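You operate a simulated robot arm through the tools that you are given. There is no shell and no other tool. Be economical: measure what you need, move in short steps, check, and stop when the job is done.

Carry out the task below with a simulated two-armed robot. There is one attempt and no reset: what you move stays moved.

## Task
Move the stop block to slot B, push the panel close up to it and clamp it there.
Fine: block first; lock the bar before the clamp; watch the feet grip; leave other panels and controls.
Where things are to end (x, y in the base frame): tan-edged quilted panel within 30 mm of [740, -180].

The check looks at the end state, three seconds after you hand in, the way a careful person would. Anything else that was tipped, shoved, dropped, spilled or broken makes it a failure.

## Robot
Two 7-joint arms with two-finger grippers on one trunk, on a base that drives. Base frame: it is fixed to the floor where the robot stands at the start and does not move with it; the origin is under the middle of the robot, x ahead of it, y to its left, z up. Units: mm, rad, N and s.
The left shoulder is at the start at [132, 216, 1038], the right one opposite. With the tool pointing down near the work surface each hand reaches from about 100 to 560 mm from the robot's upright axis, wherever it stands, measured 20 degrees to its own side. Places, roughly: bar lock lever [400, 400, 800]; blue feed reset key [400, -400, 800]; clamp lever [400, 200, 800]; clamp pressure dial [500, 0, 800]; feed air lever [500, 300, 800]; feed mode dial [500, -100, 800]; feed one button [400, -200, 800]; feed two button [400, -600, 800]; foot pedal [400, 0, 100]; grey width knob [500, 500, 800]; roller lever [400, -500, 800]; slot b in the lane [700, -400, 800]; stop plate lever [500, -1700, 1000]; tan-edged foam panel (36x30x5 cm) [3100, 3300, 200]; tan-edged quilted panel [2750, 3250, 500]. Payload 3.18 kg a hand.
The tool frame of a hand sits at the grasp point between the pads (the TCP): z along the fingers, y along the line on which they close. The tips reach 30 mm beyond it. The gripper opens to 144 mm. The gripper's body begins 103 mm behind the TCP.
Orientation is that of the tool frame in the base frame, as a unit quaternion [w, x, y, z]. With the fingers straight down and closing along the base's y, the tool's x points along the base's -x, its y along +y and its z along -z.

## Interface
- The arms move only by the tool nudge_tool. It takes "left_increments", "right_increments" or both (then of equal length, played together; a hand with none holds still); each is a list of rows, each an object (a shift or turn left out is 0, a gripper value left out holds the last) with "dr": the turn, a rotation vector about the base's x, y, z in rad, a list of three; "offset": the shift along the base's x, y, z in mm, a list of three; "claw": the opening, from 0 (shut) to 1 (fully open). In form: [{"dr": [ax, ay, az], "offset": [x, y, z], "claw": claw}, ...]. A call has 1 to 12 rows; each row shifts and turns the commanded pose from where the row before left it. Each row takes 0.2 s and may step no farther than 50 mm and 0.15 rad from the row before; otherwise, or with a gripper value out of range, the whole call is refused. A pose out of reach is approached as far as the arm can. The call stops where the force on the tool passes 40 N (or 10 N more than at its start, if that is more) or the arm is blocked; 0.2 s more then pass. The fingers move at their own pace and stop on an object; they squeeze with about 31 N. The grip force told is the motor's: it shows also when the fingers shut on nothing. Time passes only in rows, and 0.2 s behind the last, so rows that do not move let the fingers close. It gives the time, the measured TCP pose, the force on the tool (base axes), the opening and the grip force at its end, in the units of the frame above (readings bear some noise), with the torque about the TCP (base axes, N m) and any sound that the robot's microphone picked up.
- Cameras (640 x 400 px; columns grow to the right, rows downward): "scene" is now at [253.2, -5, 1291.2]; the picture's right is [-0.05, -1.00, 0.00], its down [0.17, -0.01, -0.98] and it looks along [0.98, -0.05, 0.17] (base axes); focal length 214 px, centre (320, 200). "left" rides on the left gripper at [76, -16, -143] in its tool frame; the picture's right is [0.21, 0.98, 0.00], its down [-0.84, 0.18, -0.51] and it looks along [-0.50, 0.11, 0.86] (tool axes); focal length 218 px, centre (320, 200). "right" rides on the right gripper at [77, 16, -143] in its tool frame; the picture's right is [-0.21, 0.98, 0.00], its down [-0.84, -0.18, -0.51] and it looks along [-0.50, -0.11, 0.86] (tool axes); focal length 218 px, centre (320, 200). There is no depth. A picture from a camera that has moved, and an enlarged one, comes with that camera's place and axes in the base frame and with its lens.
- snapshot(camera): a new picture of that camera. The clock stands still meanwhile.
- lift_body(by): slides the trunk up (or, below 0, down) by that many mm; the arms and the scene camera ride with it, the base frame stays. It gives what a move gives, with no picture.
- steer(legs): drives the robot by 1 to 6 legs, each [ahead, left, turn to the left] in mm, mm and rad, along the robot's own axes; the way and the turn of a leg run together, so that a leg with both is an arc; at most 1500 mm and 3.142 rad a leg. The arms and the cameras ride along, it lands a little off, and it stops where it bumps. It gives what a move gives.
- turn_head(pan, tilt): turns the head with the scene camera to pan (to the left, within 1.396 rad either way) and tilt (down, from -0.506 to 1.204), counted from straight ahead of the robot. It gives what a move gives.
- close_up(camera, box): a new picture of the part [left, top, right, bottom] of that camera's present view, enlarged. The clock stands still meanwhile.
- hand_in(): hands the job in; it is judged then, once.

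Work in short steps. Places have to be worked out from the pictures, the camera data and where the tool is seen: move nearer, look again, correct. Check each grasp and each placing, and mend what went wrong. You have 120 turns and 92 pictures in all, those below and enlarged ones among them. Open the grippers and draw the arms clear of the work before you hand the job in, unless the task says otherwise; then end with one line.

The tools are called after "Call:" as a command line: name --argument value ..., lists and objects as JSON in quotes. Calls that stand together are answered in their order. nudge_tool: Moves the arms, as the interface text tells. Its arguments: {"type":"object","properties":{"left_increments":{"type":"array","items":{"type":"object","properties":{"dr":{"type":"array","items":{"type":"number"}},"offset":{"type":"array","items":{"type":"number"}},"claw":{"type":"number"}}}},"right_increments":{"type":"array","items":{"type":"object","properties":{"dr":{"type":"array","items":{"type":"number"}},"offset":{"type":"array","items":{"type":"number"}},"claw":{"type":"number"}}}}},"required":[]} The other tools are called the same way: lift_body (by) slides the trunk up or down; steer (legs) drives the base; turn_head (pan, tilt) turns the head that bears the scene camera; snapshot (camera) takes a picture; close_up (camera, box) takes an enlarged picture of a part of a camera's view; hand_in () hands the job in.

At the start:

```text
t: 0.0
left_ee_pos: [402.1, 287.6, 1143.9]
left_tcp_rot: [0.001, -0.002, 1.0, -0.001]
left_contact_force: [0.0, 0.3, 0.1]
left_moment: [0.0, -0.06, -0.02]
left_finger_gap: 144.2
left_grip_force: 0.0
right_ee_pos: [334.9, -96.4, 1208.1]
right_tcp_rot: [-0.003, 0.008, 1.0, 0.0]
right_contact_force: [78.6, 27.1, 11.2]
right_moment: [-4.02, 13.37, -3.77]
right_finger_gap: 143.8
right_grip_force: 0.0
trunk travel left (down, up): [-125.0, 244.0]
robot x, y, heading: [0.6, 3.0, -0.001]
head pan, tilt: [0.103, 1.201]
```

scene: 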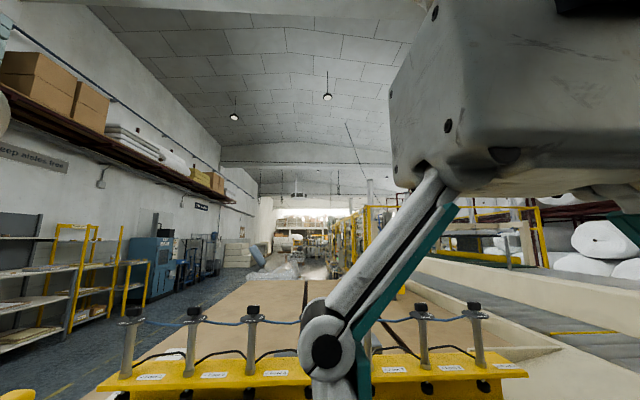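
right: 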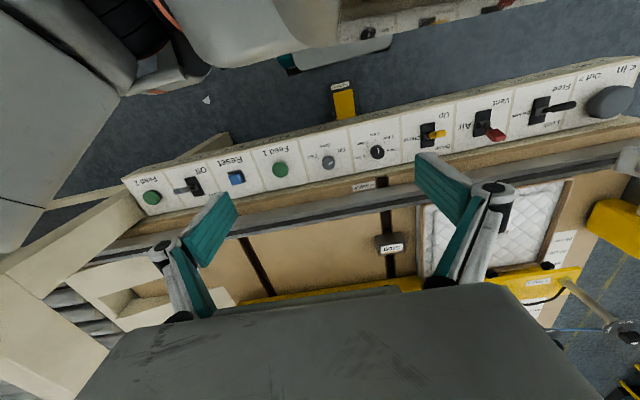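
left: 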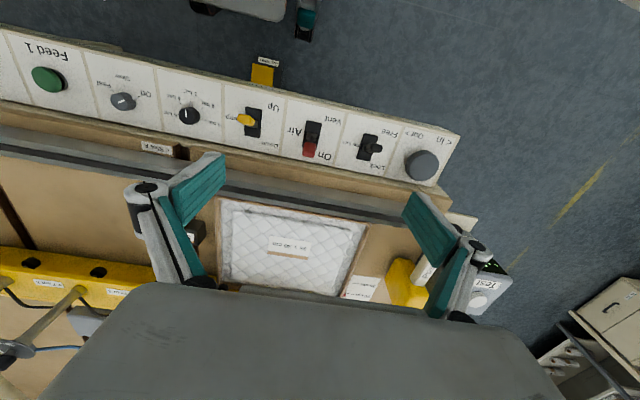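

The right arm starts with a force reading and it hangs in the scene camera's view. I'll look at the enlarged hand views first to read the labels.

Call:
close_up --camera "right" --box '[100, 60, 640, 320]'

Call:
close_up --camera "left" --box '[0, 20, 520, 320]'

Call:
snapshot --camera "scene"

```text
1.19 times, centred on (370, 190) of right
camera zoom: at [258.4, -79.0, 1352.2], right [0.22, 0.97, 0.0], down [0.84, -0.19, 0.5], along [0.49, -0.11, -0.86], focal length 259 px, centre (261, 212)
```

zoom: 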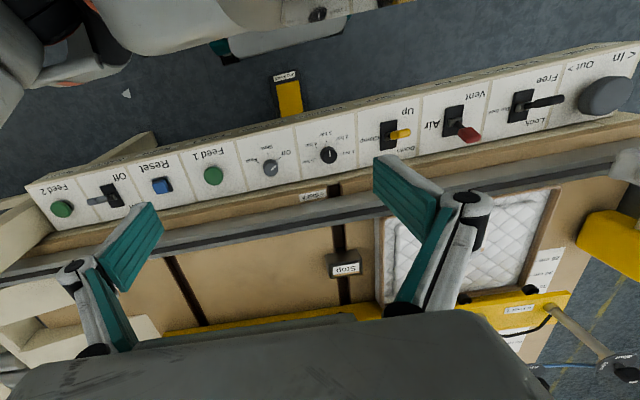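

```text
1.23 times, centred on (260, 170) of left
camera zoom: at [326.0, 271.1, 1287.9], right [-0.21, 0.98, 0.0], down [0.84, 0.18, 0.51], along [0.5, 0.11, -0.86], focal length 269 px, centre (394, 237)
```

zoom: 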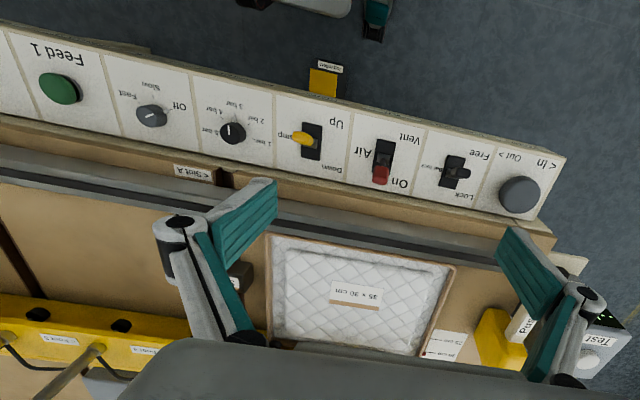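

```text
86 pictures are left
camera scene: at [253.2, -5.0, 1291.2], right [-0.05, -1.0, 0.0], down [0.17, -0.01, -0.98], along [0.98, -0.05, 0.17], focal length 214 px, centre (320, 200)
```

scene: 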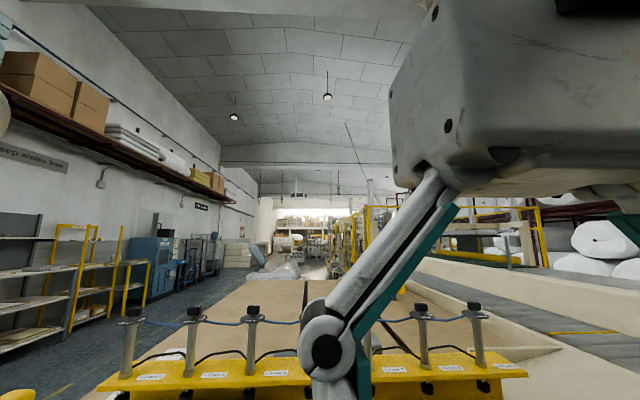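

The right hand is pressed against the head, which keeps it tilted up. I'll move the right hand forward and outward, away from the head.

Call:
nudge_tool --right_increments '[{"offset": [20, -40, 0]}, {"offset": [20, -40, 0]}, {"offset": [10, -40, 0]}, {"offset": [0, -40, 0]}]'

```text
t: 1.0
left_ee_pos: [401.0, 286.4, 1144.5]
left_tcp_rot: [0.001, -0.002, 1.0, -0.001]
left_contact_force: [-0.5, 0.2, 0.8]
left_moment: [0.02, -0.01, 0.0]
left_finger_gap: 144.3
left_grip_force: 0.1
right_ee_pos: [379.2, -245.6, 1195.5]
right_tcp_rot: [-0.002, 0.008, 1.0, 0.001]
right_contact_force: [0.1, 0.3, -0.3]
right_moment: [0.02, 0.0, -0.04]
right_finger_gap: 144.4
right_grip_force: 0.0
right hand out of reach, approached as far as the arm can: row 4
trunk travel left (down, up): [-125.0, 244.0]
robot x, y, heading: [-0.6, -0.3, 0.001]
head pan, tilt: [0.103, 1.201]
```

The contact is gone. I'll point the head down at the work.

Call:
turn_head --pan 0.0 --tilt 0.8

Call:
snapshot --camera "scene"

```text
t: 1.9
left_ee_pos: [402.7, 286.8, 1143.7]
left_tcp_rot: [0.001, -0.002, 1.0, -0.002]
left_contact_force: [-0.5, 0.5, -0.4]
left_moment: [-0.03, 0.02, 0.01]
left_finger_gap: 144.2
left_grip_force: 0.1
right_ee_pos: [380.1, -242.7, 1195.4]
right_tcp_rot: [-0.002, 0.007, 1.0, 0.002]
right_contact_force: [0.1, 0.6, -0.6]
right_moment: [0.01, -0.01, 0.0]
right_finger_gap: 144.1
right_grip_force: 0.1
trunk travel left (down, up): [-125.0, 244.0]
robot x, y, heading: [-0.4, 0.7, 0.002]
head pan, tilt: [0.0, 0.799]
```

```text
85 pictures are left
camera scene: at [249.5, -0.9, 1203.9], right [0.0, -1.0, 0.0], down [-0.72, 0.0, -0.7], along [0.7, 0.0, -0.72], focal length 214 px, centre (320, 200)
```

scene: 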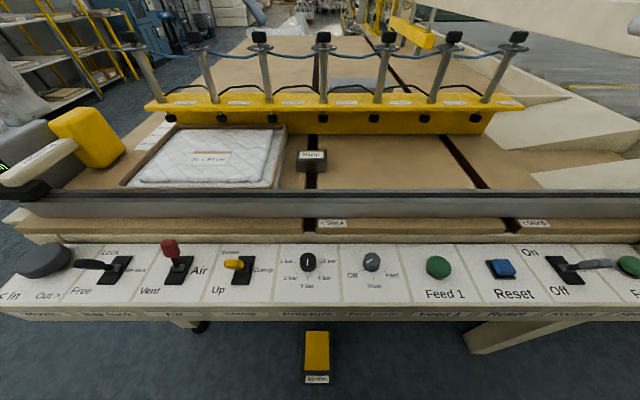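

Clear view now. I'll enlarge the panel lane, the control labels and the pedal to read them.

Call:
close_up --camera "scene" --box '[0, 230, 320, 390]'

Call:
close_up --camera "scene" --box '[260, 230, 640, 390]'

Call:
close_up --camera "scene" --box '[0, 60, 320, 240]'

Call:
close_up --camera "scene" --box '[280, 60, 600, 240]'

```text
2.00 times, centred on (160, 310) of scene
camera zoom: at [249.5, -0.9, 1203.9], right [0.0, -1.0, 0.0], down [-0.72, 0.0, -0.7], along [0.7, 0.0, -0.72], focal length 429 px, centre (640, -20)
```

zoom: 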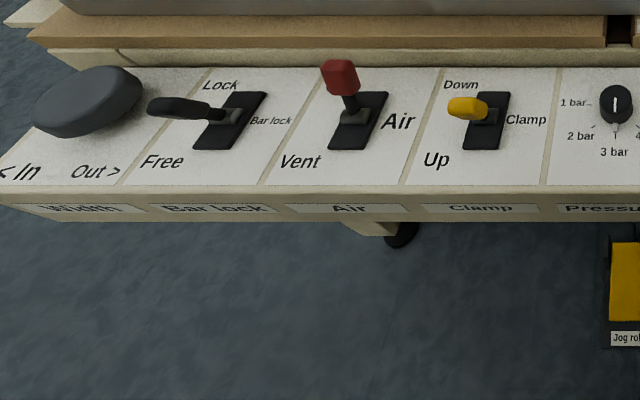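

```text
1.68 times, centred on (450, 310) of scene
camera zoom: at [249.5, -0.9, 1203.9], right [0.0, -1.0, 0.0], down [-0.72, 0.0, -0.7], along [0.7, 0.0, -0.72], focal length 361 px, centre (101, 15)
```

zoom: 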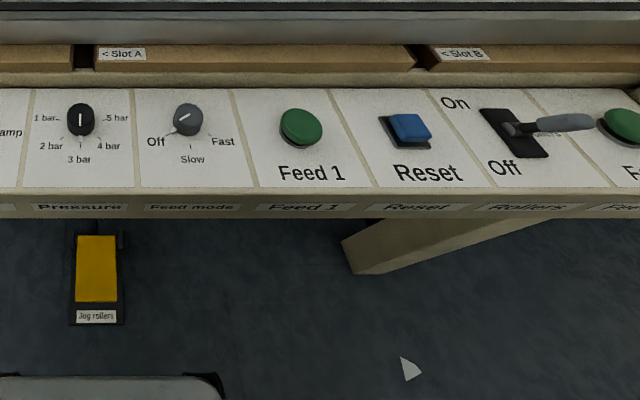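

```text
2.00 times, centred on (160, 150) of scene
camera zoom: at [249.5, -0.9, 1203.9], right [0.0, -1.0, 0.0], down [-0.72, 0.0, -0.7], along [0.7, 0.0, -0.72], focal length 429 px, centre (640, 300)
```

zoom: 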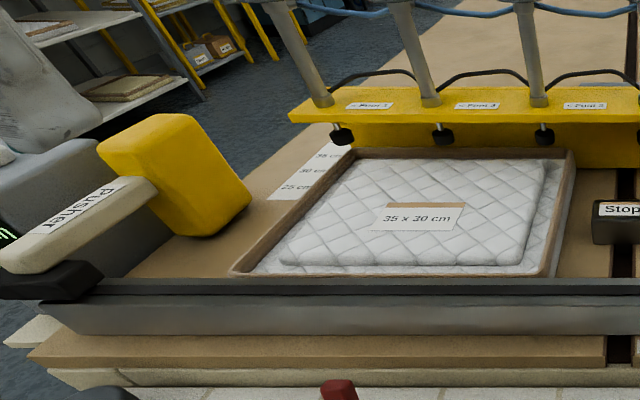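

```text
2.00 times, centred on (440, 150) of scene
camera zoom: at [249.5, -0.9, 1203.9], right [0.0, -1.0, 0.0], down [-0.72, 0.0, -0.7], along [0.7, 0.0, -0.72], focal length 429 px, centre (80, 300)
```

zoom: 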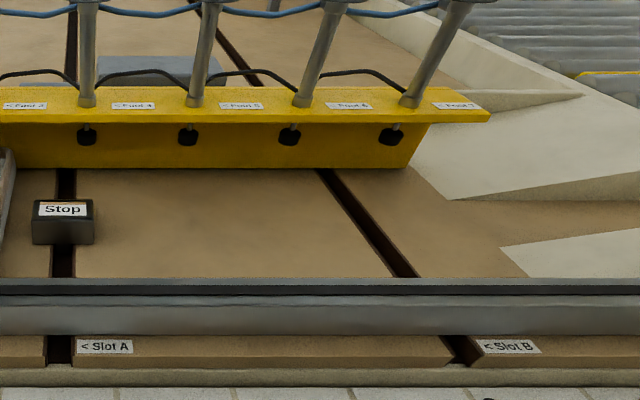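

The stop block top triangulates to about (690, 20, 905), so the table is near z≈850. I'll tilt the left hand forward so its camera looks at the bar, the feet and the panel's rear edge.

Call:
nudge_tool --left_increments '[{"dr": [0, -0.15, 0], "offset": [0, 0, 10]}, {"dr": [0, -0.15, 0], "offset": [0, 0, 10]}, {"dr": [0, -0.15, 0]}, {"dr": [0, -0.15, 0]}]'

Call:
snapshot --camera "left"

```text
t: 2.9
left_ee_pos: [402.5, 288.0, 1163.4]
left_tcp_rot: [0.297, -0.001, 0.955, -0.001]
left_contact_force: [1.3, 0.4, -0.7]
left_moment: [-0.01, -0.02, 0.01]
left_finger_gap: 144.0
left_grip_force: 0.0
right_ee_pos: [381.2, -244.5, 1195.5]
right_tcp_rot: [-0.003, 0.008, 1.0, 0.0]
right_contact_force: [-0.7, -0.1, 0.1]
right_moment: [0.02, 0.01, -0.01]
right_finger_gap: 144.1
right_grip_force: 0.0
trunk travel left (down, up): [-125.0, 244.0]
robot x, y, heading: [2.0, -0.8, -0.001]
head pan, tilt: [0.0, 0.799]
```

```text
80 pictures are left
camera left: at [258.7, 271.8, 1239.7], right [-0.17, 0.98, -0.12], down [0.41, 0.18, 0.9], along [0.9, 0.11, -0.43], focal length 218 px, centre (320, 200)
```

left: 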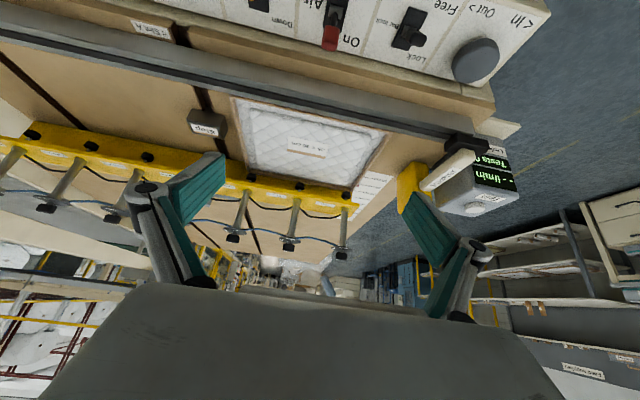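

The gripper camera sees upside down. I'll enlarge the pusher/tester and the bar area.

Call:
close_up --camera "left" --box '[200, 80, 540, 280]'

Call:
turn_head --pan 0.6 --tilt 0.8

Call:
snapshot --camera "scene"

```text
1.88 times, centred on (370, 180) of left
camera zoom: at [258.7, 271.8, 1239.7], right [-0.17, 0.98, -0.12], down [0.41, 0.18, 0.9], along [0.9, 0.11, -0.43], focal length 411 px, centre (226, 238)
```

zoom: 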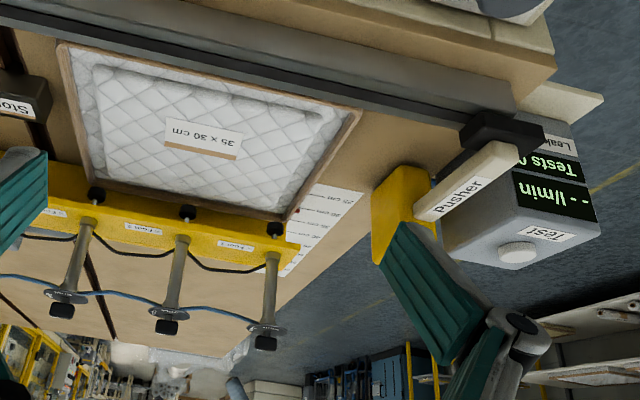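

```text
t: 3.9
left_ee_pos: [402.7, 288.2, 1163.8]
left_tcp_rot: [0.296, -0.001, 0.955, -0.001]
left_contact_force: [-0.1, 1.6, -0.5]
left_moment: [0.0, -0.03, 0.03]
left_finger_gap: 144.0
left_grip_force: 0.1
right_ee_pos: [378.9, -243.1, 1194.7]
right_tcp_rot: [-0.002, 0.008, 1.0, 0.001]
right_contact_force: [0.5, -0.6, 0.1]
right_moment: [0.02, -0.01, 0.0]
right_finger_gap: 144.1
right_grip_force: 0.0
trunk travel left (down, up): [-125.0, 244.0]
robot x, y, heading: [0.5, -1.7, -0.001]
head pan, tilt: [0.6, 0.799]
```

```text
78 pictures are left
camera scene: at [235.5, 44.6, 1203.9], right [0.56, -0.83, 0.0], down [-0.59, -0.4, -0.7], along [0.58, 0.39, -0.72], focal length 214 px, centre (320, 200)
```

scene: 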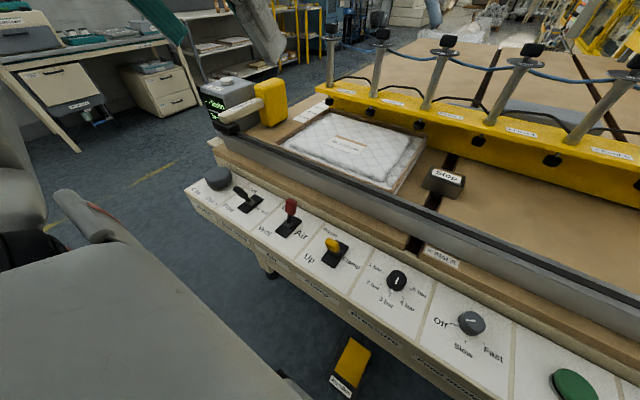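

The pusher is a slide on the grey rail. I need to know how far I can drive in before the base meets the pedal or a leg, so I'll look straight down.

Call:
turn_head --pan 0.0 --tilt 1.2

Call:
snapshot --camera "scene"

Call:
turn_head --pan -0.6 --tilt 0.9

Call:
snapshot --camera "scene"

```text
t: 4.9
left_ee_pos: [402.1, 287.8, 1165.0]
left_tcp_rot: [0.295, -0.001, 0.955, -0.001]
left_contact_force: [0.4, 0.9, 1.2]
left_moment: [0.0, -0.04, -0.03]
left_finger_gap: 144.0
left_grip_force: 0.0
right_ee_pos: [380.9, -243.0, 1193.9]
right_tcp_rot: [-0.001, 0.008, 1.0, 0.001]
right_contact_force: [0.5, 0.4, -0.1]
right_moment: [-0.01, 0.01, -0.02]
right_finger_gap: 144.2
right_grip_force: 0.1
trunk travel left (down, up): [-125.0, 244.0]
robot x, y, heading: [1.9, 0.5, 0.002]
head pan, tilt: [0.0, 1.201]
```

```text
77 pictures are left
camera scene: at [224.8, -0.8, 1176.3], right [0.0, -1.0, 0.0], down [-0.93, 0.0, -0.36], along [0.36, 0.0, -0.93], focal length 214 px, centre (320, 200)
```

scene: 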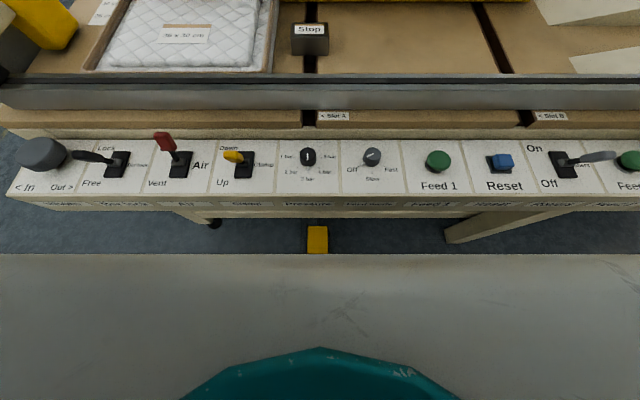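

```text
t: 5.9
left_ee_pos: [402.0, 287.5, 1163.6]
left_tcp_rot: [0.295, -0.002, 0.955, -0.001]
left_contact_force: [-0.8, -0.2, 0.3]
left_moment: [-0.01, 0.0, 0.0]
left_finger_gap: 143.9
left_grip_force: 0.0
right_ee_pos: [380.4, -243.6, 1194.7]
right_tcp_rot: [-0.003, 0.008, 1.0, 0.001]
right_contact_force: [-0.7, 0.2, -1.0]
right_moment: [0.03, 0.02, -0.01]
right_finger_gap: 144.1
right_grip_force: 0.0
trunk travel left (down, up): [-125.0, 244.0]
robot x, y, heading: [-0.5, 0.8, 0.0]
head pan, tilt: [-0.6, 0.901]
```

```text
76 pictures are left
camera scene: at [231.2, -43.5, 1196.0], right [-0.56, -0.83, 0.0], down [-0.65, 0.44, -0.62], along [0.51, -0.35, -0.78], focal length 214 px, centre (320, 200)
```

scene: 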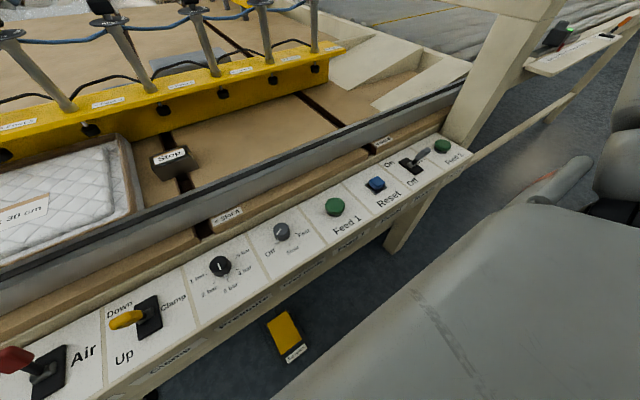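

The base front is about x≈240 and the pedal's near end about x≈336, so I can safely drive about 60 mm ahead. I'll raise the hands' clearance first by checking: both are above 1100, so driving is clear.

Call:
steer --legs '[[60, 0, 0]]'

Call:
nudge_tool --right_increments '[{"dr": [0, -0.15, 0], "offset": [20, 30, -20]}, {"dr": [0, -0.15, 0], "offset": [20, 30, -20]}, {"dr": [0, -0.15, 0], "offset": [20, 30, -20]}, {"dr": [0, -0.15, 0], "offset": [20, 30, -20]}, {"dr": [0, -0.15, 0], "offset": [30, 30, -20]}]'

Call:
snapshot --camera "right"

```text
t: 6.8
left_ee_pos: [463.2, 287.8, 1164.4]
left_tcp_rot: [0.296, -0.001, 0.955, -0.001]
left_contact_force: [0.0, 0.9, -0.7]
left_moment: [0.01, 0.03, -0.01]
left_finger_gap: 143.9
left_grip_force: 0.1
right_ee_pos: [441.3, -244.3, 1195.1]
right_tcp_rot: [-0.003, 0.008, 1.0, 0.0]
right_contact_force: [0.5, 0.3, -0.2]
right_moment: [0.04, 0.01, -0.01]
right_finger_gap: 143.8
right_grip_force: 0.1
trunk travel left (down, up): [-125.0, 244.0]
robot x, y, heading: [60.6, -2.2, -0.002]
head pan, tilt: [-0.6, 0.901]
```

```text
t: 8.2
left_ee_pos: [460.2, 288.0, 1166.6]
left_tcp_rot: [0.298, -0.002, 0.955, -0.001]
left_contact_force: [-1.1, 0.8, -0.4]
left_moment: [0.0, -0.07, 0.04]
left_finger_gap: 144.2
left_grip_force: 0.1
right_ee_pos: [567.6, -111.4, 1114.7]
right_tcp_rot: [0.358, 0.056, 0.932, 0.028]
right_contact_force: [-0.9, 0.0, 0.4]
right_moment: [0.03, -0.03, 0.05]
right_finger_gap: 143.7
right_grip_force: 0.0
trunk travel left (down, up): [-125.0, 244.0]
robot x, y, heading: [61.0, -3.5, 0.002]
head pan, tilt: [-0.6, 0.901]
stopped in row 5 (right hand): the arm was blocked; the commanded pose is now the measured one
```

```text
75 pictures are left
camera right: at [416.0, -87.6, 1171.2], right [0.24, 0.94, 0.23], down [0.26, -0.29, 0.92], along [0.93, -0.16, -0.32], focal length 218 px, centre (320, 200)
```

right: 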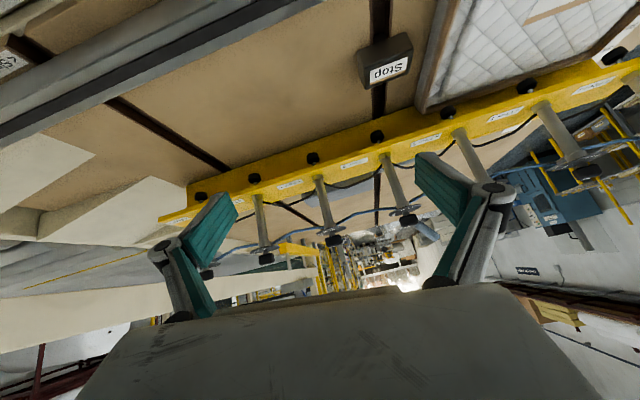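

The right arm was blocked in row 5, with the tool rolled slightly. I'll look at what it met.

Call:
turn_head --pan -0.2 --tilt 0.5

Call:
snapshot --camera "scene"

```text
t: 9.1
left_ee_pos: [463.0, 288.1, 1163.9]
left_tcp_rot: [0.295, -0.001, 0.956, -0.001]
left_contact_force: [1.1, -0.1, -0.2]
left_moment: [0.0, 0.03, 0.05]
left_finger_gap: 144.0
left_grip_force: 0.1
right_ee_pos: [571.7, -109.9, 1109.5]
right_tcp_rot: [0.355, 0.059, 0.933, 0.026]
right_contact_force: [0.3, -0.2, -0.8]
right_moment: [0.01, 0.04, 0.02]
right_finger_gap: 143.8
right_grip_force: 0.0
trunk travel left (down, up): [-125.0, 244.0]
robot x, y, heading: [57.7, 3.5, -0.002]
head pan, tilt: [-0.201, 0.499]
```

```text
74 pictures are left
camera scene: at [289.6, -33.1, 1187.6], right [-0.47, -0.88, 0.0], down [-0.75, 0.4, -0.53], along [0.47, -0.25, -0.85], focal length 214 px, centre (320, 200)
```

scene: 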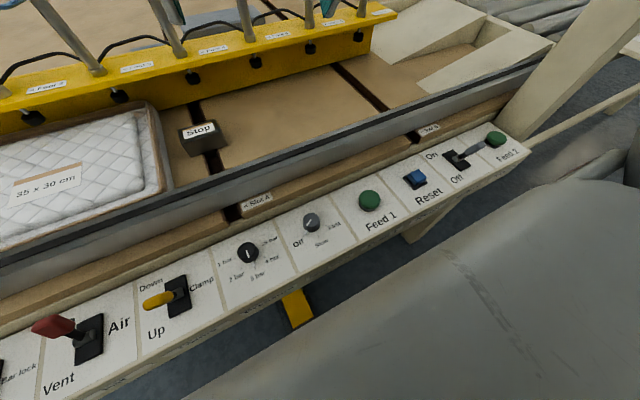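

The head is again held off its commanded angle, so the right forearm or wrist is touching it. I'll draw the right hand outward and lower, then use base moves sideways rather than reaching across.

Call:
nudge_tool --right_increments '[{"offset": [15, -40, -10]}, {"offset": [10, -40, -10]}, {"offset": [0, -40, -10]}, {"offset": [0, -20, 0]}]'

Call:
snapshot --camera "scene"

```text
t: 10.1
left_ee_pos: [462.3, 288.1, 1163.0]
left_tcp_rot: [0.296, -0.001, 0.955, -0.001]
left_contact_force: [0.1, 0.1, -0.4]
left_moment: [-0.03, 0.01, 0.03]
left_finger_gap: 143.7
left_grip_force: 0.1
right_ee_pos: [591.1, -250.3, 1079.1]
right_tcp_rot: [0.356, 0.048, 0.933, 0.022]
right_contact_force: [0.6, 0.1, 1.2]
right_moment: [0.02, 0.02, -0.01]
right_finger_gap: 143.9
right_grip_force: 0.1
trunk travel left (down, up): [-125.0, 244.0]
robot x, y, heading: [59.3, -2.2, 0.001]
head pan, tilt: [-0.201, 0.499]
```

```text
73 pictures are left
camera scene: at [317.9, -19.1, 1230.0], right [-0.2, -0.98, 0.0], down [-0.47, 0.1, -0.88], along [0.86, -0.17, -0.48], focal length 214 px, centre (320, 200)
```

scene: 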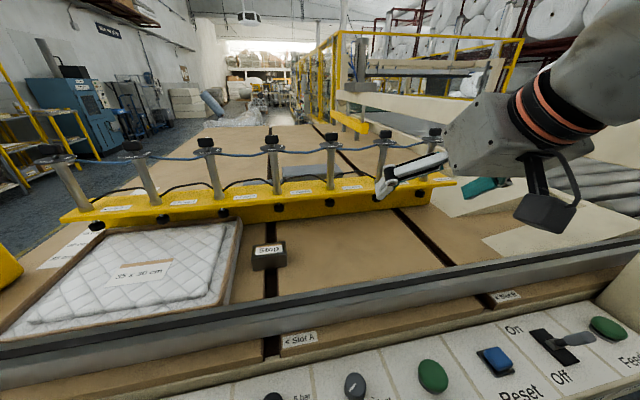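

Head is free and I see the whole lane. I'll drive 150 mm left so the block is in front of the right shoulder, and straighten the right tool.

Call:
steer --legs '[[0, 150, 0]]'

Call:
nudge_tool --right_increments '[{"dr": [-0.075, 0, 0.074], "offset": [0, 40, -30]}, {"offset": [20, 40, -30]}, {"offset": [20, 30, -20]}]'

Call:
snapshot --camera "scene"

Call:
snapshot --camera "right"

```text
t: 12.1
left_ee_pos: [462.0, 441.2, 1163.0]
left_tcp_rot: [0.296, -0.003, 0.955, -0.001]
left_contact_force: [0.7, -0.2, 1.2]
left_moment: [-0.04, -0.03, -0.02]
left_finger_gap: 144.3
left_grip_force: 0.1
right_ee_pos: [591.2, -97.6, 1076.8]
right_tcp_rot: [0.356, 0.048, 0.933, 0.023]
right_contact_force: [-0.4, 0.3, 1.3]
right_moment: [-0.01, -0.02, 0.0]
right_finger_gap: 144.2
right_grip_force: 0.1
trunk travel left (down, up): [-125.0, 244.0]
robot x, y, heading: [58.8, 153.0, 0.005]
head pan, tilt: [-0.201, 0.499]
```

```text
refused: row 2 steps farther than a row can; nothing moved
```

```text
72 pictures are left
camera scene: at [317.7, 132.6, 1229.9], right [-0.2, -0.98, 0.0], down [-0.47, 0.09, -0.88], along [0.86, -0.17, -0.48], focal length 214 px, centre (320, 200)
```

scene: 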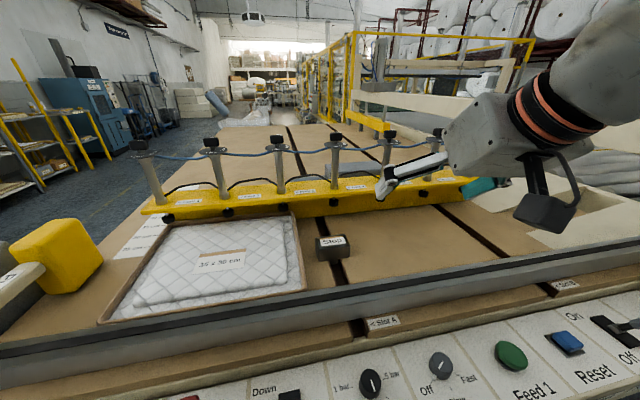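

```text
71 pictures are left
camera right: at [441.2, -74.8, 1134.4], right [0.23, 0.95, 0.21], down [0.27, -0.27, 0.92], along [0.94, -0.15, -0.32], focal length 218 px, centre (320, 200)
```

right: 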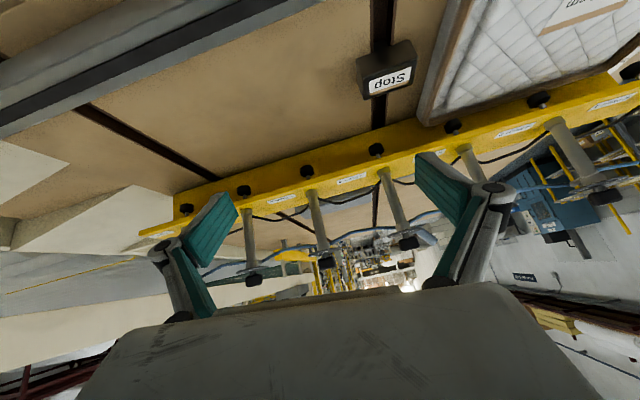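

The block's label is near (705, 22, 895). I'll straighten the tool and move the right hand over the block in shorter rows.

Call:
nudge_tool --right_increments '[{"dr": [-0.075, 0, 0.074], "offset": [0, 35, -15]}, {"offset": [10, 35, -15]}, {"offset": [10, 30, -10]}, {"offset": [15, 20, -10]}, {"offset": [15, 0, -10]}]'

Call:
snapshot --camera "right"

Call:
snapshot --camera "scene"

```text
t: 13.3
left_ee_pos: [462.2, 439.9, 1162.2]
left_tcp_rot: [0.295, -0.002, 0.955, -0.001]
left_contact_force: [0.8, 0.0, 1.2]
left_moment: [0.01, 0.0, -0.01]
left_finger_gap: 143.9
left_grip_force: 0.1
right_ee_pos: [642.9, 22.8, 1017.3]
right_tcp_rot: [0.357, 0.001, 0.934, 0.001]
right_contact_force: [0.6, 0.0, 1.0]
right_moment: [0.01, -0.02, -0.02]
right_finger_gap: 143.8
right_grip_force: 0.1
trunk travel left (down, up): [-125.0, 244.0]
robot x, y, heading: [55.7, 149.1, 0.003]
head pan, tilt: [-0.201, 0.499]
```

```text
70 pictures are left
camera right: at [490.1, 38.3, 1072.7], right [0.16, 0.98, 0.14], down [0.29, -0.18, 0.94], along [0.94, -0.11, -0.31], focal length 218 px, centre (320, 200)
```

right: 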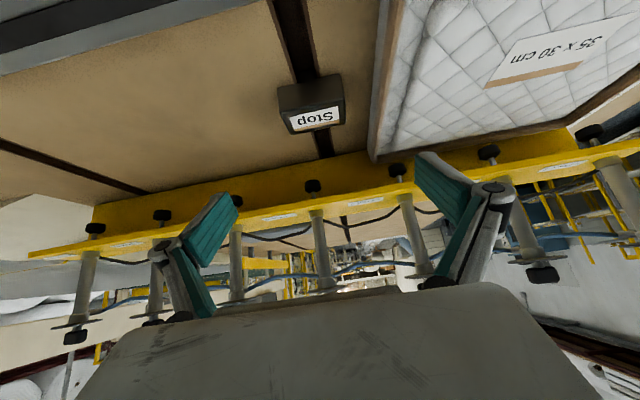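

```text
69 pictures are left
camera scene: at [318.2, 131.9, 1229.7], right [-0.2, -0.98, 0.0], down [-0.47, 0.09, -0.88], along [0.86, -0.17, -0.48], focal length 214 px, centre (320, 200)
```

scene: 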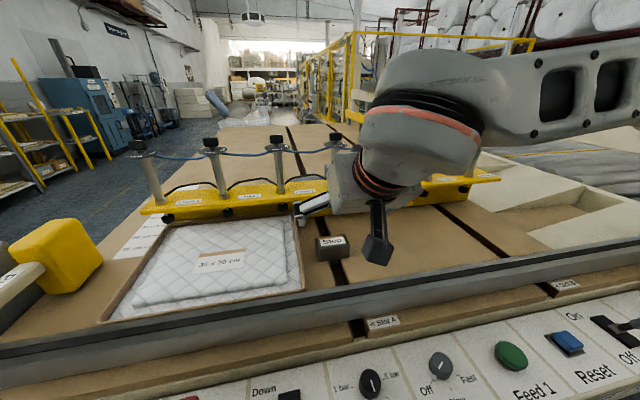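

Block: top centre near (714, 25, 895), about 74 × 28 × 48, and the panel edge is at y≈105. I'll narrow the gripper to 100 mm, descend to a stand-off on the tool axis, then look.

Call:
nudge_tool --right_increments '[{"offset": [0, 2, -20], "claw": 0.7}, {"offset": [0, 0, -20]}, {"offset": [8, 0, -20]}, {"offset": [18, 0, -20]}]'

Call:
snapshot --camera "right"

Call:
close_up --camera "scene" --box '[220, 140, 480, 300]'

```text
t: 14.3
left_ee_pos: [461.4, 439.8, 1162.4]
left_tcp_rot: [0.295, -0.003, 0.956, -0.001]
left_contact_force: [0.1, 0.5, -0.2]
left_moment: [0.04, 0.04, 0.0]
left_finger_gap: 143.8
left_grip_force: 0.1
right_ee_pos: [667.7, 23.6, 936.4]
right_tcp_rot: [0.357, 0.001, 0.934, 0.0]
right_contact_force: [0.7, 0.7, 0.5]
right_moment: [0.0, 0.0, -0.03]
right_finger_gap: 100.9
right_grip_force: 0.1
trunk travel left (down, up): [-125.0, 244.0]
robot x, y, heading: [61.8, 152.3, -0.003]
head pan, tilt: [-0.201, 0.499]
```

```text
68 pictures are left
camera right: at [515.2, 38.8, 992.3], right [0.16, 0.98, 0.14], down [0.29, -0.18, 0.94], along [0.94, -0.11, -0.31], focal length 218 px, centre (320, 200)
```

right: 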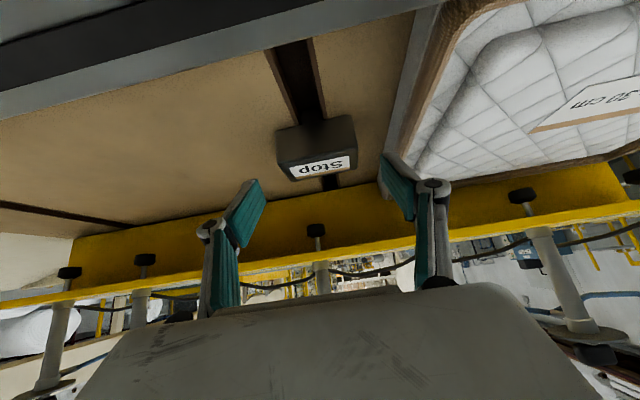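

```text
2.46 times, centred on (350, 220) of scene
camera zoom: at [318.4, 132.1, 1229.6], right [-0.2, -0.98, 0.0], down [-0.47, 0.09, -0.88], along [0.86, -0.17, -0.48], focal length 528 px, centre (246, 151)
```

zoom: 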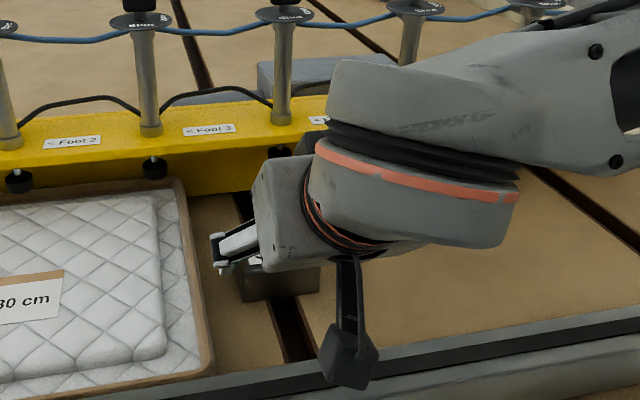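

The block sits centred between the fingers at y≈23. I'll advance to (706, 23, 885) and close.

Call:
nudge_tool --right_increments '[{"offset": [13, 0, -18]}, {"offset": [13, 0, -17]}, {"offset": [12, 0, -16]}, {"claw": 0.3}, {"claw": 0.3}, {"claw": 0.3}]'

Call:
snapshot --camera "right"

```text
t: 15.7
left_ee_pos: [462.3, 440.1, 1164.8]
left_tcp_rot: [0.296, -0.002, 0.955, -0.001]
left_contact_force: [0.5, 0.5, -0.4]
left_moment: [-0.02, -0.02, 0.01]
left_finger_gap: 144.4
left_grip_force: 0.0
right_ee_pos: [705.3, 25.2, 886.1]
right_tcp_rot: [0.357, 0.001, 0.934, 0.0]
right_contact_force: [2.5, -6.8, 0.6]
right_moment: [-0.53, -0.2, -0.27]
right_finger_gap: 79.8
right_grip_force: 31.5
trunk travel left (down, up): [-125.0, 244.0]
robot x, y, heading: [62.4, 149.7, 0.001]
head pan, tilt: [-0.201, 0.499]
```

```text
66 pictures are left
camera right: at [553.4, 41.9, 941.6], right [0.16, 0.98, 0.14], down [0.29, -0.18, 0.94], along [0.94, -0.11, -0.31], focal length 218 px, centre (320, 200)
```

right: 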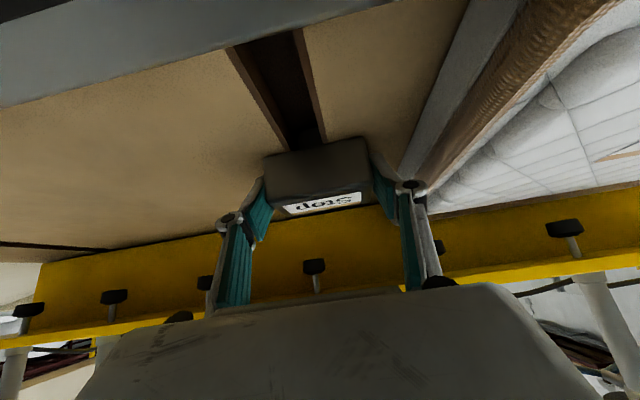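

Gripped, 80 mm wide. I'll lift it straight up.

Call:
nudge_tool --right_increments '[{"offset": [0, 0, 15]}, {"offset": [0, 0, 20]}, {"offset": [0, 0, 25]}, {"offset": [0, 0, 30]}, {"offset": [0, 0, 30]}]'

Call:
snapshot --camera "right"

Call:
close_up --camera "scene" --box '[220, 140, 480, 300]'

```text
t: 16.9
left_ee_pos: [461.2, 440.4, 1164.8]
left_tcp_rot: [0.296, -0.003, 0.955, 0.0]
left_contact_force: [-0.7, -0.2, 0.0]
left_moment: [0.0, -0.02, -0.01]
left_finger_gap: 144.1
left_grip_force: 0.0
right_ee_pos: [701.2, 25.6, 1009.1]
right_tcp_rot: [0.357, 0.0, 0.934, 0.0]
right_contact_force: [0.7, 1.0, -4.0]
right_moment: [-0.03, 0.09, 0.0]
right_finger_gap: 79.8
right_grip_force: 31.6
trunk travel left (down, up): [-125.0, 244.0]
robot x, y, heading: [61.0, 147.4, 0.001]
head pan, tilt: [-0.201, 0.499]
```

```text
65 pictures are left
camera right: at [549.3, 42.0, 1064.0], right [0.16, 0.98, 0.14], down [0.29, -0.18, 0.94], along [0.94, -0.11, -0.31], focal length 218 px, centre (320, 200)
```

right: 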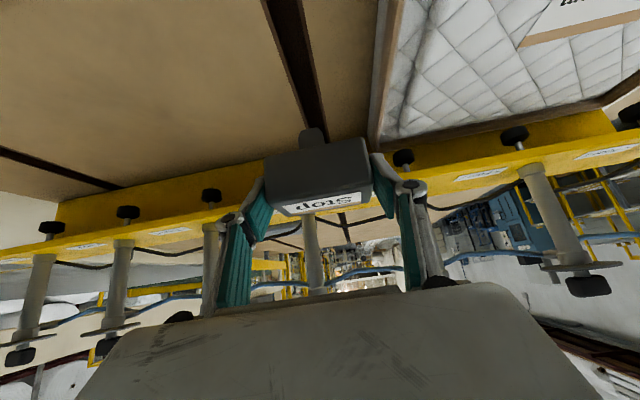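

```text
2.46 times, centred on (350, 220) of scene
camera zoom: at [317.3, 132.3, 1230.1], right [-0.2, -0.98, 0.0], down [-0.47, 0.09, -0.88], along [0.86, -0.17, -0.48], focal length 528 px, centre (246, 151)
```

zoom: 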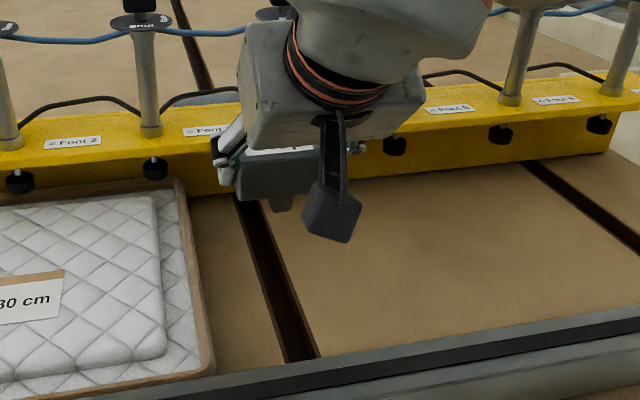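

The block is out, and a tang about 22 mm wide shows beneath it. I'll drive 300 mm right toward slot B and then shift the hand 100 mm right.

Call:
steer --legs '[[0, -300, 0]]'

Call:
nudge_tool --right_increments '[{"offset": [0, -35, 0]}, {"offset": [0, -35, 0]}, {"offset": [0, -30, 0]}]'

Call:
snapshot --camera "right"

Call:
snapshot --camera "scene"

```text
t: 19.8
left_ee_pos: [459.5, 167.6, 1163.2]
left_tcp_rot: [0.297, -0.006, 0.955, -0.001]
left_contact_force: [0.8, -0.4, 0.5]
left_moment: [0.01, 0.01, 0.02]
left_finger_gap: 144.2
left_grip_force: 0.0
right_ee_pos: [702.1, -243.6, 1006.8]
right_tcp_rot: [0.356, -0.004, 0.935, 0.0]
right_contact_force: [0.0, -0.9, -4.2]
right_moment: [-0.02, 0.06, -0.02]
right_finger_gap: 79.9
right_grip_force: 31.3
trunk travel left (down, up): [-125.0, 244.0]
robot x, y, heading: [60.6, -123.8, 0.009]
head pan, tilt: [-0.201, 0.499]
stopped in leg 1: the robot was blocked; the commanded pose is now the measured one
```

```text
t: 20.8
left_ee_pos: [410.0, 237.4, 1163.6]
left_tcp_rot: [0.304, -0.06, 0.951, 0.005]
left_contact_force: [-1.0, 0.3, -0.2]
left_moment: [-0.06, -0.02, -0.03]
left_finger_gap: 144.0
left_grip_force: 0.0
right_ee_pos: [701.6, -226.8, 1022.9]
right_tcp_rot: [0.369, -0.089, 0.925, -0.001]
right_contact_force: [1.7, 0.2, -2.2]
right_moment: [-0.03, 0.23, -0.01]
right_finger_gap: 79.7
right_grip_force: 31.1
trunk travel left (down, up): [-125.0, 244.0]
robot x, y, heading: [53.8, -118.0, 0.116]
head pan, tilt: [-0.201, 0.499]
stopped in row 3 (right hand): the arm was blocked; the commanded pose is now the measured one
```

```text
63 pictures are left
camera right: at [547.1, -232.6, 1073.3], right [-0.01, 1.0, 0.08], down [0.28, -0.07, 0.96], along [0.96, 0.03, -0.28], focal length 218 px, centre (320, 200)
```

right: 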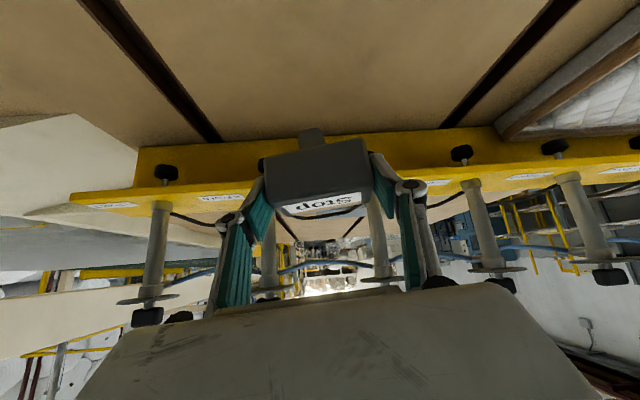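

```text
62 pictures are left
camera scene: at [302.8, -82.4, 1233.7], right [-0.08, -1.0, 0.02], down [-0.47, 0.02, -0.88], along [0.88, -0.09, -0.47], focal length 214 px, centre (320, 200)
```

scene: 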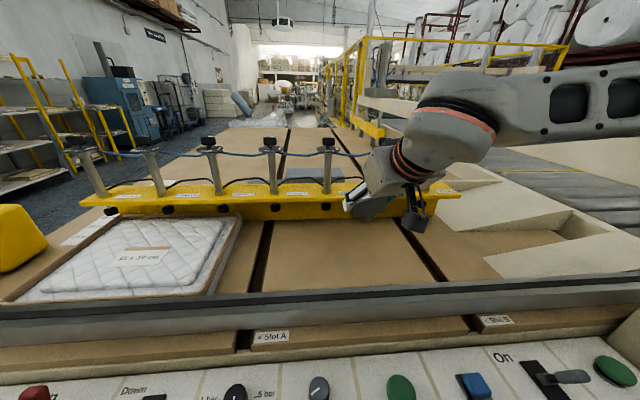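

The right elbow met the post beyond the console and turned the base slightly. I'll back off to the left, then look to the right at the arm and the post.

Call:
steer --legs '[[0, 80, 0], [0, 0, -0.115]]'

Call:
turn_head --pan -1.1 --tilt 0.35

Call:
snapshot --camera "scene"

```text
t: 22.7
left_ee_pos: [456.6, 241.3, 1163.5]
left_tcp_rot: [0.296, 0.004, 0.955, -0.003]
left_contact_force: [0.0, -0.6, 0.0]
left_moment: [-0.01, -0.04, 0.01]
left_finger_gap: 144.1
left_grip_force: 0.0
right_ee_pos: [685.9, -258.8, 1004.4]
right_tcp_rot: [0.358, -0.016, 0.934, -0.008]
right_contact_force: [0.1, -0.2, -4.5]
right_moment: [0.0, 0.09, 0.01]
right_finger_gap: 79.3
right_grip_force: 31.3
trunk travel left (down, up): [-125.0, 244.0]
robot x, y, heading: [52.7, -41.7, -0.011]
head pan, tilt: [-0.201, 0.499]
```

```text
t: 23.9
left_ee_pos: [454.8, 241.7, 1163.9]
left_tcp_rot: [0.297, 0.004, 0.955, -0.003]
left_contact_force: [-0.4, -0.6, -0.1]
left_moment: [0.0, 0.02, -0.01]
left_finger_gap: 144.2
left_grip_force: 0.1
right_ee_pos: [684.5, -259.2, 1005.8]
right_tcp_rot: [0.358, -0.015, 0.934, -0.009]
right_contact_force: [-0.1, -0.8, -5.1]
right_moment: [0.0, 0.12, 0.04]
right_finger_gap: 79.4
right_grip_force: 31.2
trunk travel left (down, up): [-125.0, 244.0]
robot x, y, heading: [52.4, -43.8, -0.006]
head pan, tilt: [-1.1, 0.351]
```

```text
61 pictures are left
camera scene: at [261.4, -127.8, 1243.5], right [-0.9, -0.45, 0.0], down [-0.15, 0.31, -0.94], along [0.42, -0.84, -0.34], focal length 214 px, centre (320, 200)
```

scene: 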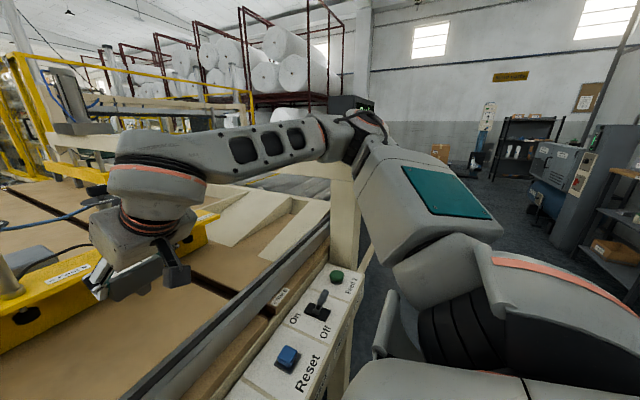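

The elbow sticks out to the right near the post. With the base now 80 mm left I'll reach sideways with the hand, straightening the tool, and it will stop if the elbow touches.

Call:
nudge_tool --right_increments '[{"dr": [0.026, 0, -0.024], "offset": [10, -20, 0]}, {"offset": [5, -30, 0]}, {"offset": [5, -30, 0]}, {"offset": [0, -30, 0]}]'

Call:
snapshot --camera "right"

Call:
snapshot --camera "scene"

```text
t: 24.9
left_ee_pos: [455.3, 239.2, 1165.2]
left_tcp_rot: [0.297, 0.003, 0.955, -0.001]
left_contact_force: [0.4, -0.2, -1.1]
left_moment: [0.1, 0.01, 0.07]
left_finger_gap: 144.0
left_grip_force: 0.0
right_ee_pos: [706.2, -372.6, 1004.1]
right_tcp_rot: [0.358, 0.002, 0.934, -0.001]
right_contact_force: [-0.4, -1.3, -4.5]
right_moment: [0.04, 0.07, 0.1]
right_finger_gap: 79.5
right_grip_force: 31.3
trunk travel left (down, up): [-125.0, 244.0]
robot x, y, heading: [50.1, -42.2, -0.011]
head pan, tilt: [-1.1, 0.351]
```

```text
60 pictures are left
camera right: at [553.7, -356.7, 1060.4], right [0.16, 0.98, 0.14], down [0.29, -0.18, 0.94], along [0.94, -0.11, -0.31], focal length 218 px, centre (320, 200)
```

right: 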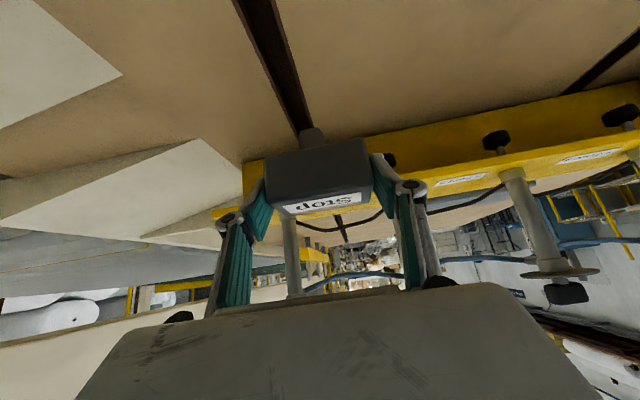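

```text
59 pictures are left
camera scene: at [260.9, -130.7, 1243.4], right [-0.9, -0.45, 0.0], down [-0.15, 0.31, -0.94], along [0.42, -0.84, -0.35], focal length 214 px, centre (320, 200)
```

scene: 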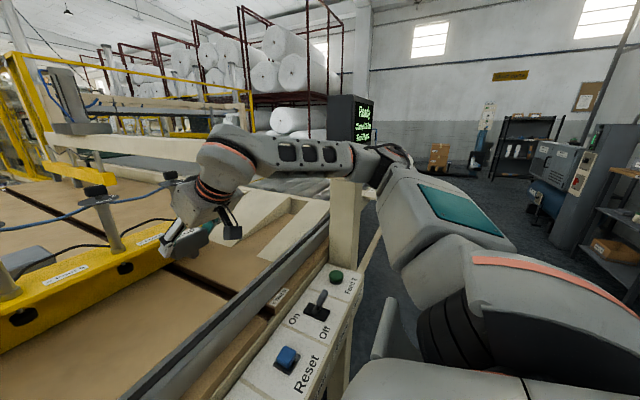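

The reach works with no contact. Slot B's centre works out at y≈-397 by the same measure that gave 25 for slot A; I'll shift to y=-397 and lower to just above the table.

Call:
nudge_tool --right_increments '[{"offset": [0, -24, 0]}, {"offset": [0, 0, -25]}, {"offset": [0, 0, -25]}, {"offset": [0, 0, -20]}]'

Call:
snapshot --camera "right"

Call:
snapshot --camera "scene"

```text
t: 25.9
left_ee_pos: [456.3, 242.7, 1163.9]
left_tcp_rot: [0.296, 0.004, 0.955, -0.003]
left_contact_force: [0.2, -0.1, 0.2]
left_moment: [0.0, 0.04, 0.0]
left_finger_gap: 144.0
left_grip_force: 0.0
right_ee_pos: [705.4, -392.7, 934.1]
right_tcp_rot: [0.357, 0.0, 0.934, 0.0]
right_contact_force: [0.6, 0.9, -4.5]
right_moment: [-0.01, 0.03, 0.01]
right_finger_gap: 79.3
right_grip_force: 30.9
trunk travel left (down, up): [-125.0, 244.0]
robot x, y, heading: [54.5, -44.4, -0.007]
head pan, tilt: [-1.1, 0.351]
```

```text
58 pictures are left
camera right: at [554.3, -376.4, 989.1], right [0.16, 0.98, 0.14], down [0.29, -0.18, 0.94], along [0.94, -0.11, -0.31], focal length 218 px, centre (320, 200)
```

right: 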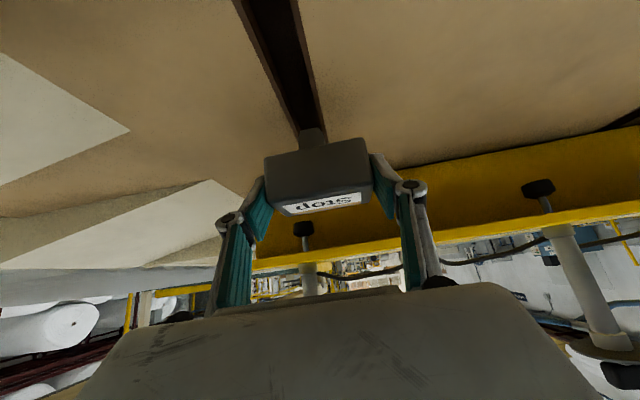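

```text
57 pictures are left
camera scene: at [261.7, -127.9, 1243.4], right [-0.9, -0.45, 0.0], down [-0.15, 0.31, -0.94], along [0.42, -0.84, -0.34], focal length 214 px, centre (320, 200)
```

scene: 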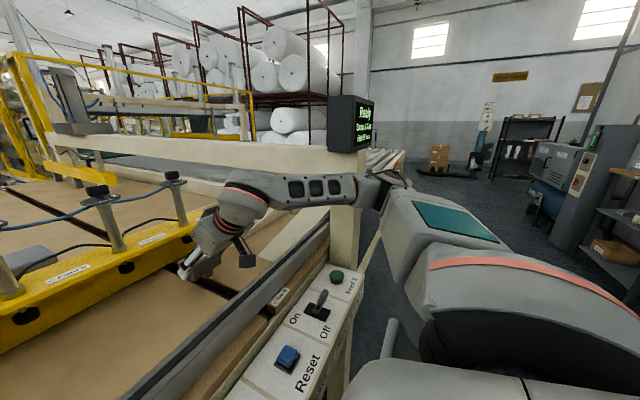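

Slot B centre is about y=-397.5 and the hand is at -393. I'll shift 4.5 mm right and lower the tang in slowly.

Call:
nudge_tool --right_increments '[{"offset": [0, -4.5, -5]}, {"offset": [0, 0, -10]}, {"offset": [0, 0, -10]}, {"offset": [0, 0, -8]}, {"offset": [0, 0, -8]}, {"offset": [0, 0, -6]}]'

Call:
snapshot --camera "right"

```text
t: 27.3
left_ee_pos: [456.0, 241.2, 1163.9]
left_tcp_rot: [0.297, 0.004, 0.955, -0.003]
left_contact_force: [0.0, -0.1, -1.3]
left_moment: [-0.02, 0.0, 0.01]
left_finger_gap: 143.8
left_grip_force: 0.1
right_ee_pos: [704.8, -397.4, 888.2]
right_tcp_rot: [0.358, 0.0, 0.934, -0.001]
right_contact_force: [-0.2, 0.2, -4.3]
right_moment: [0.0, 0.1, 0.0]
right_finger_gap: 79.4
right_grip_force: 31.3
trunk travel left (down, up): [-125.0, 244.0]
robot x, y, heading: [46.9, -43.3, -0.012]
head pan, tilt: [-1.1, 0.351]
```

```text
56 pictures are left
camera right: at [552.8, -381.3, 942.6], right [0.16, 0.98, 0.14], down [0.29, -0.18, 0.94], along [0.95, -0.11, -0.31], focal length 218 px, centre (320, 200)
```

right: 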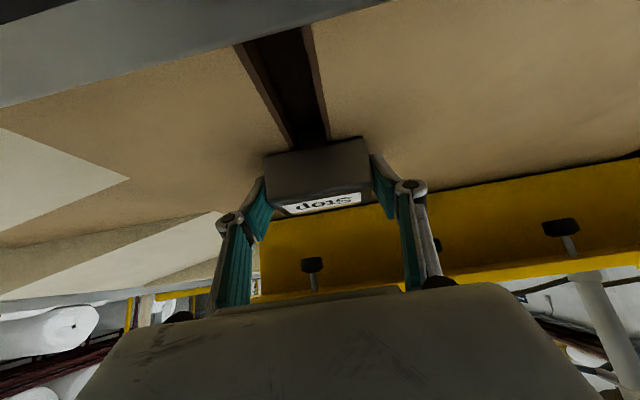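

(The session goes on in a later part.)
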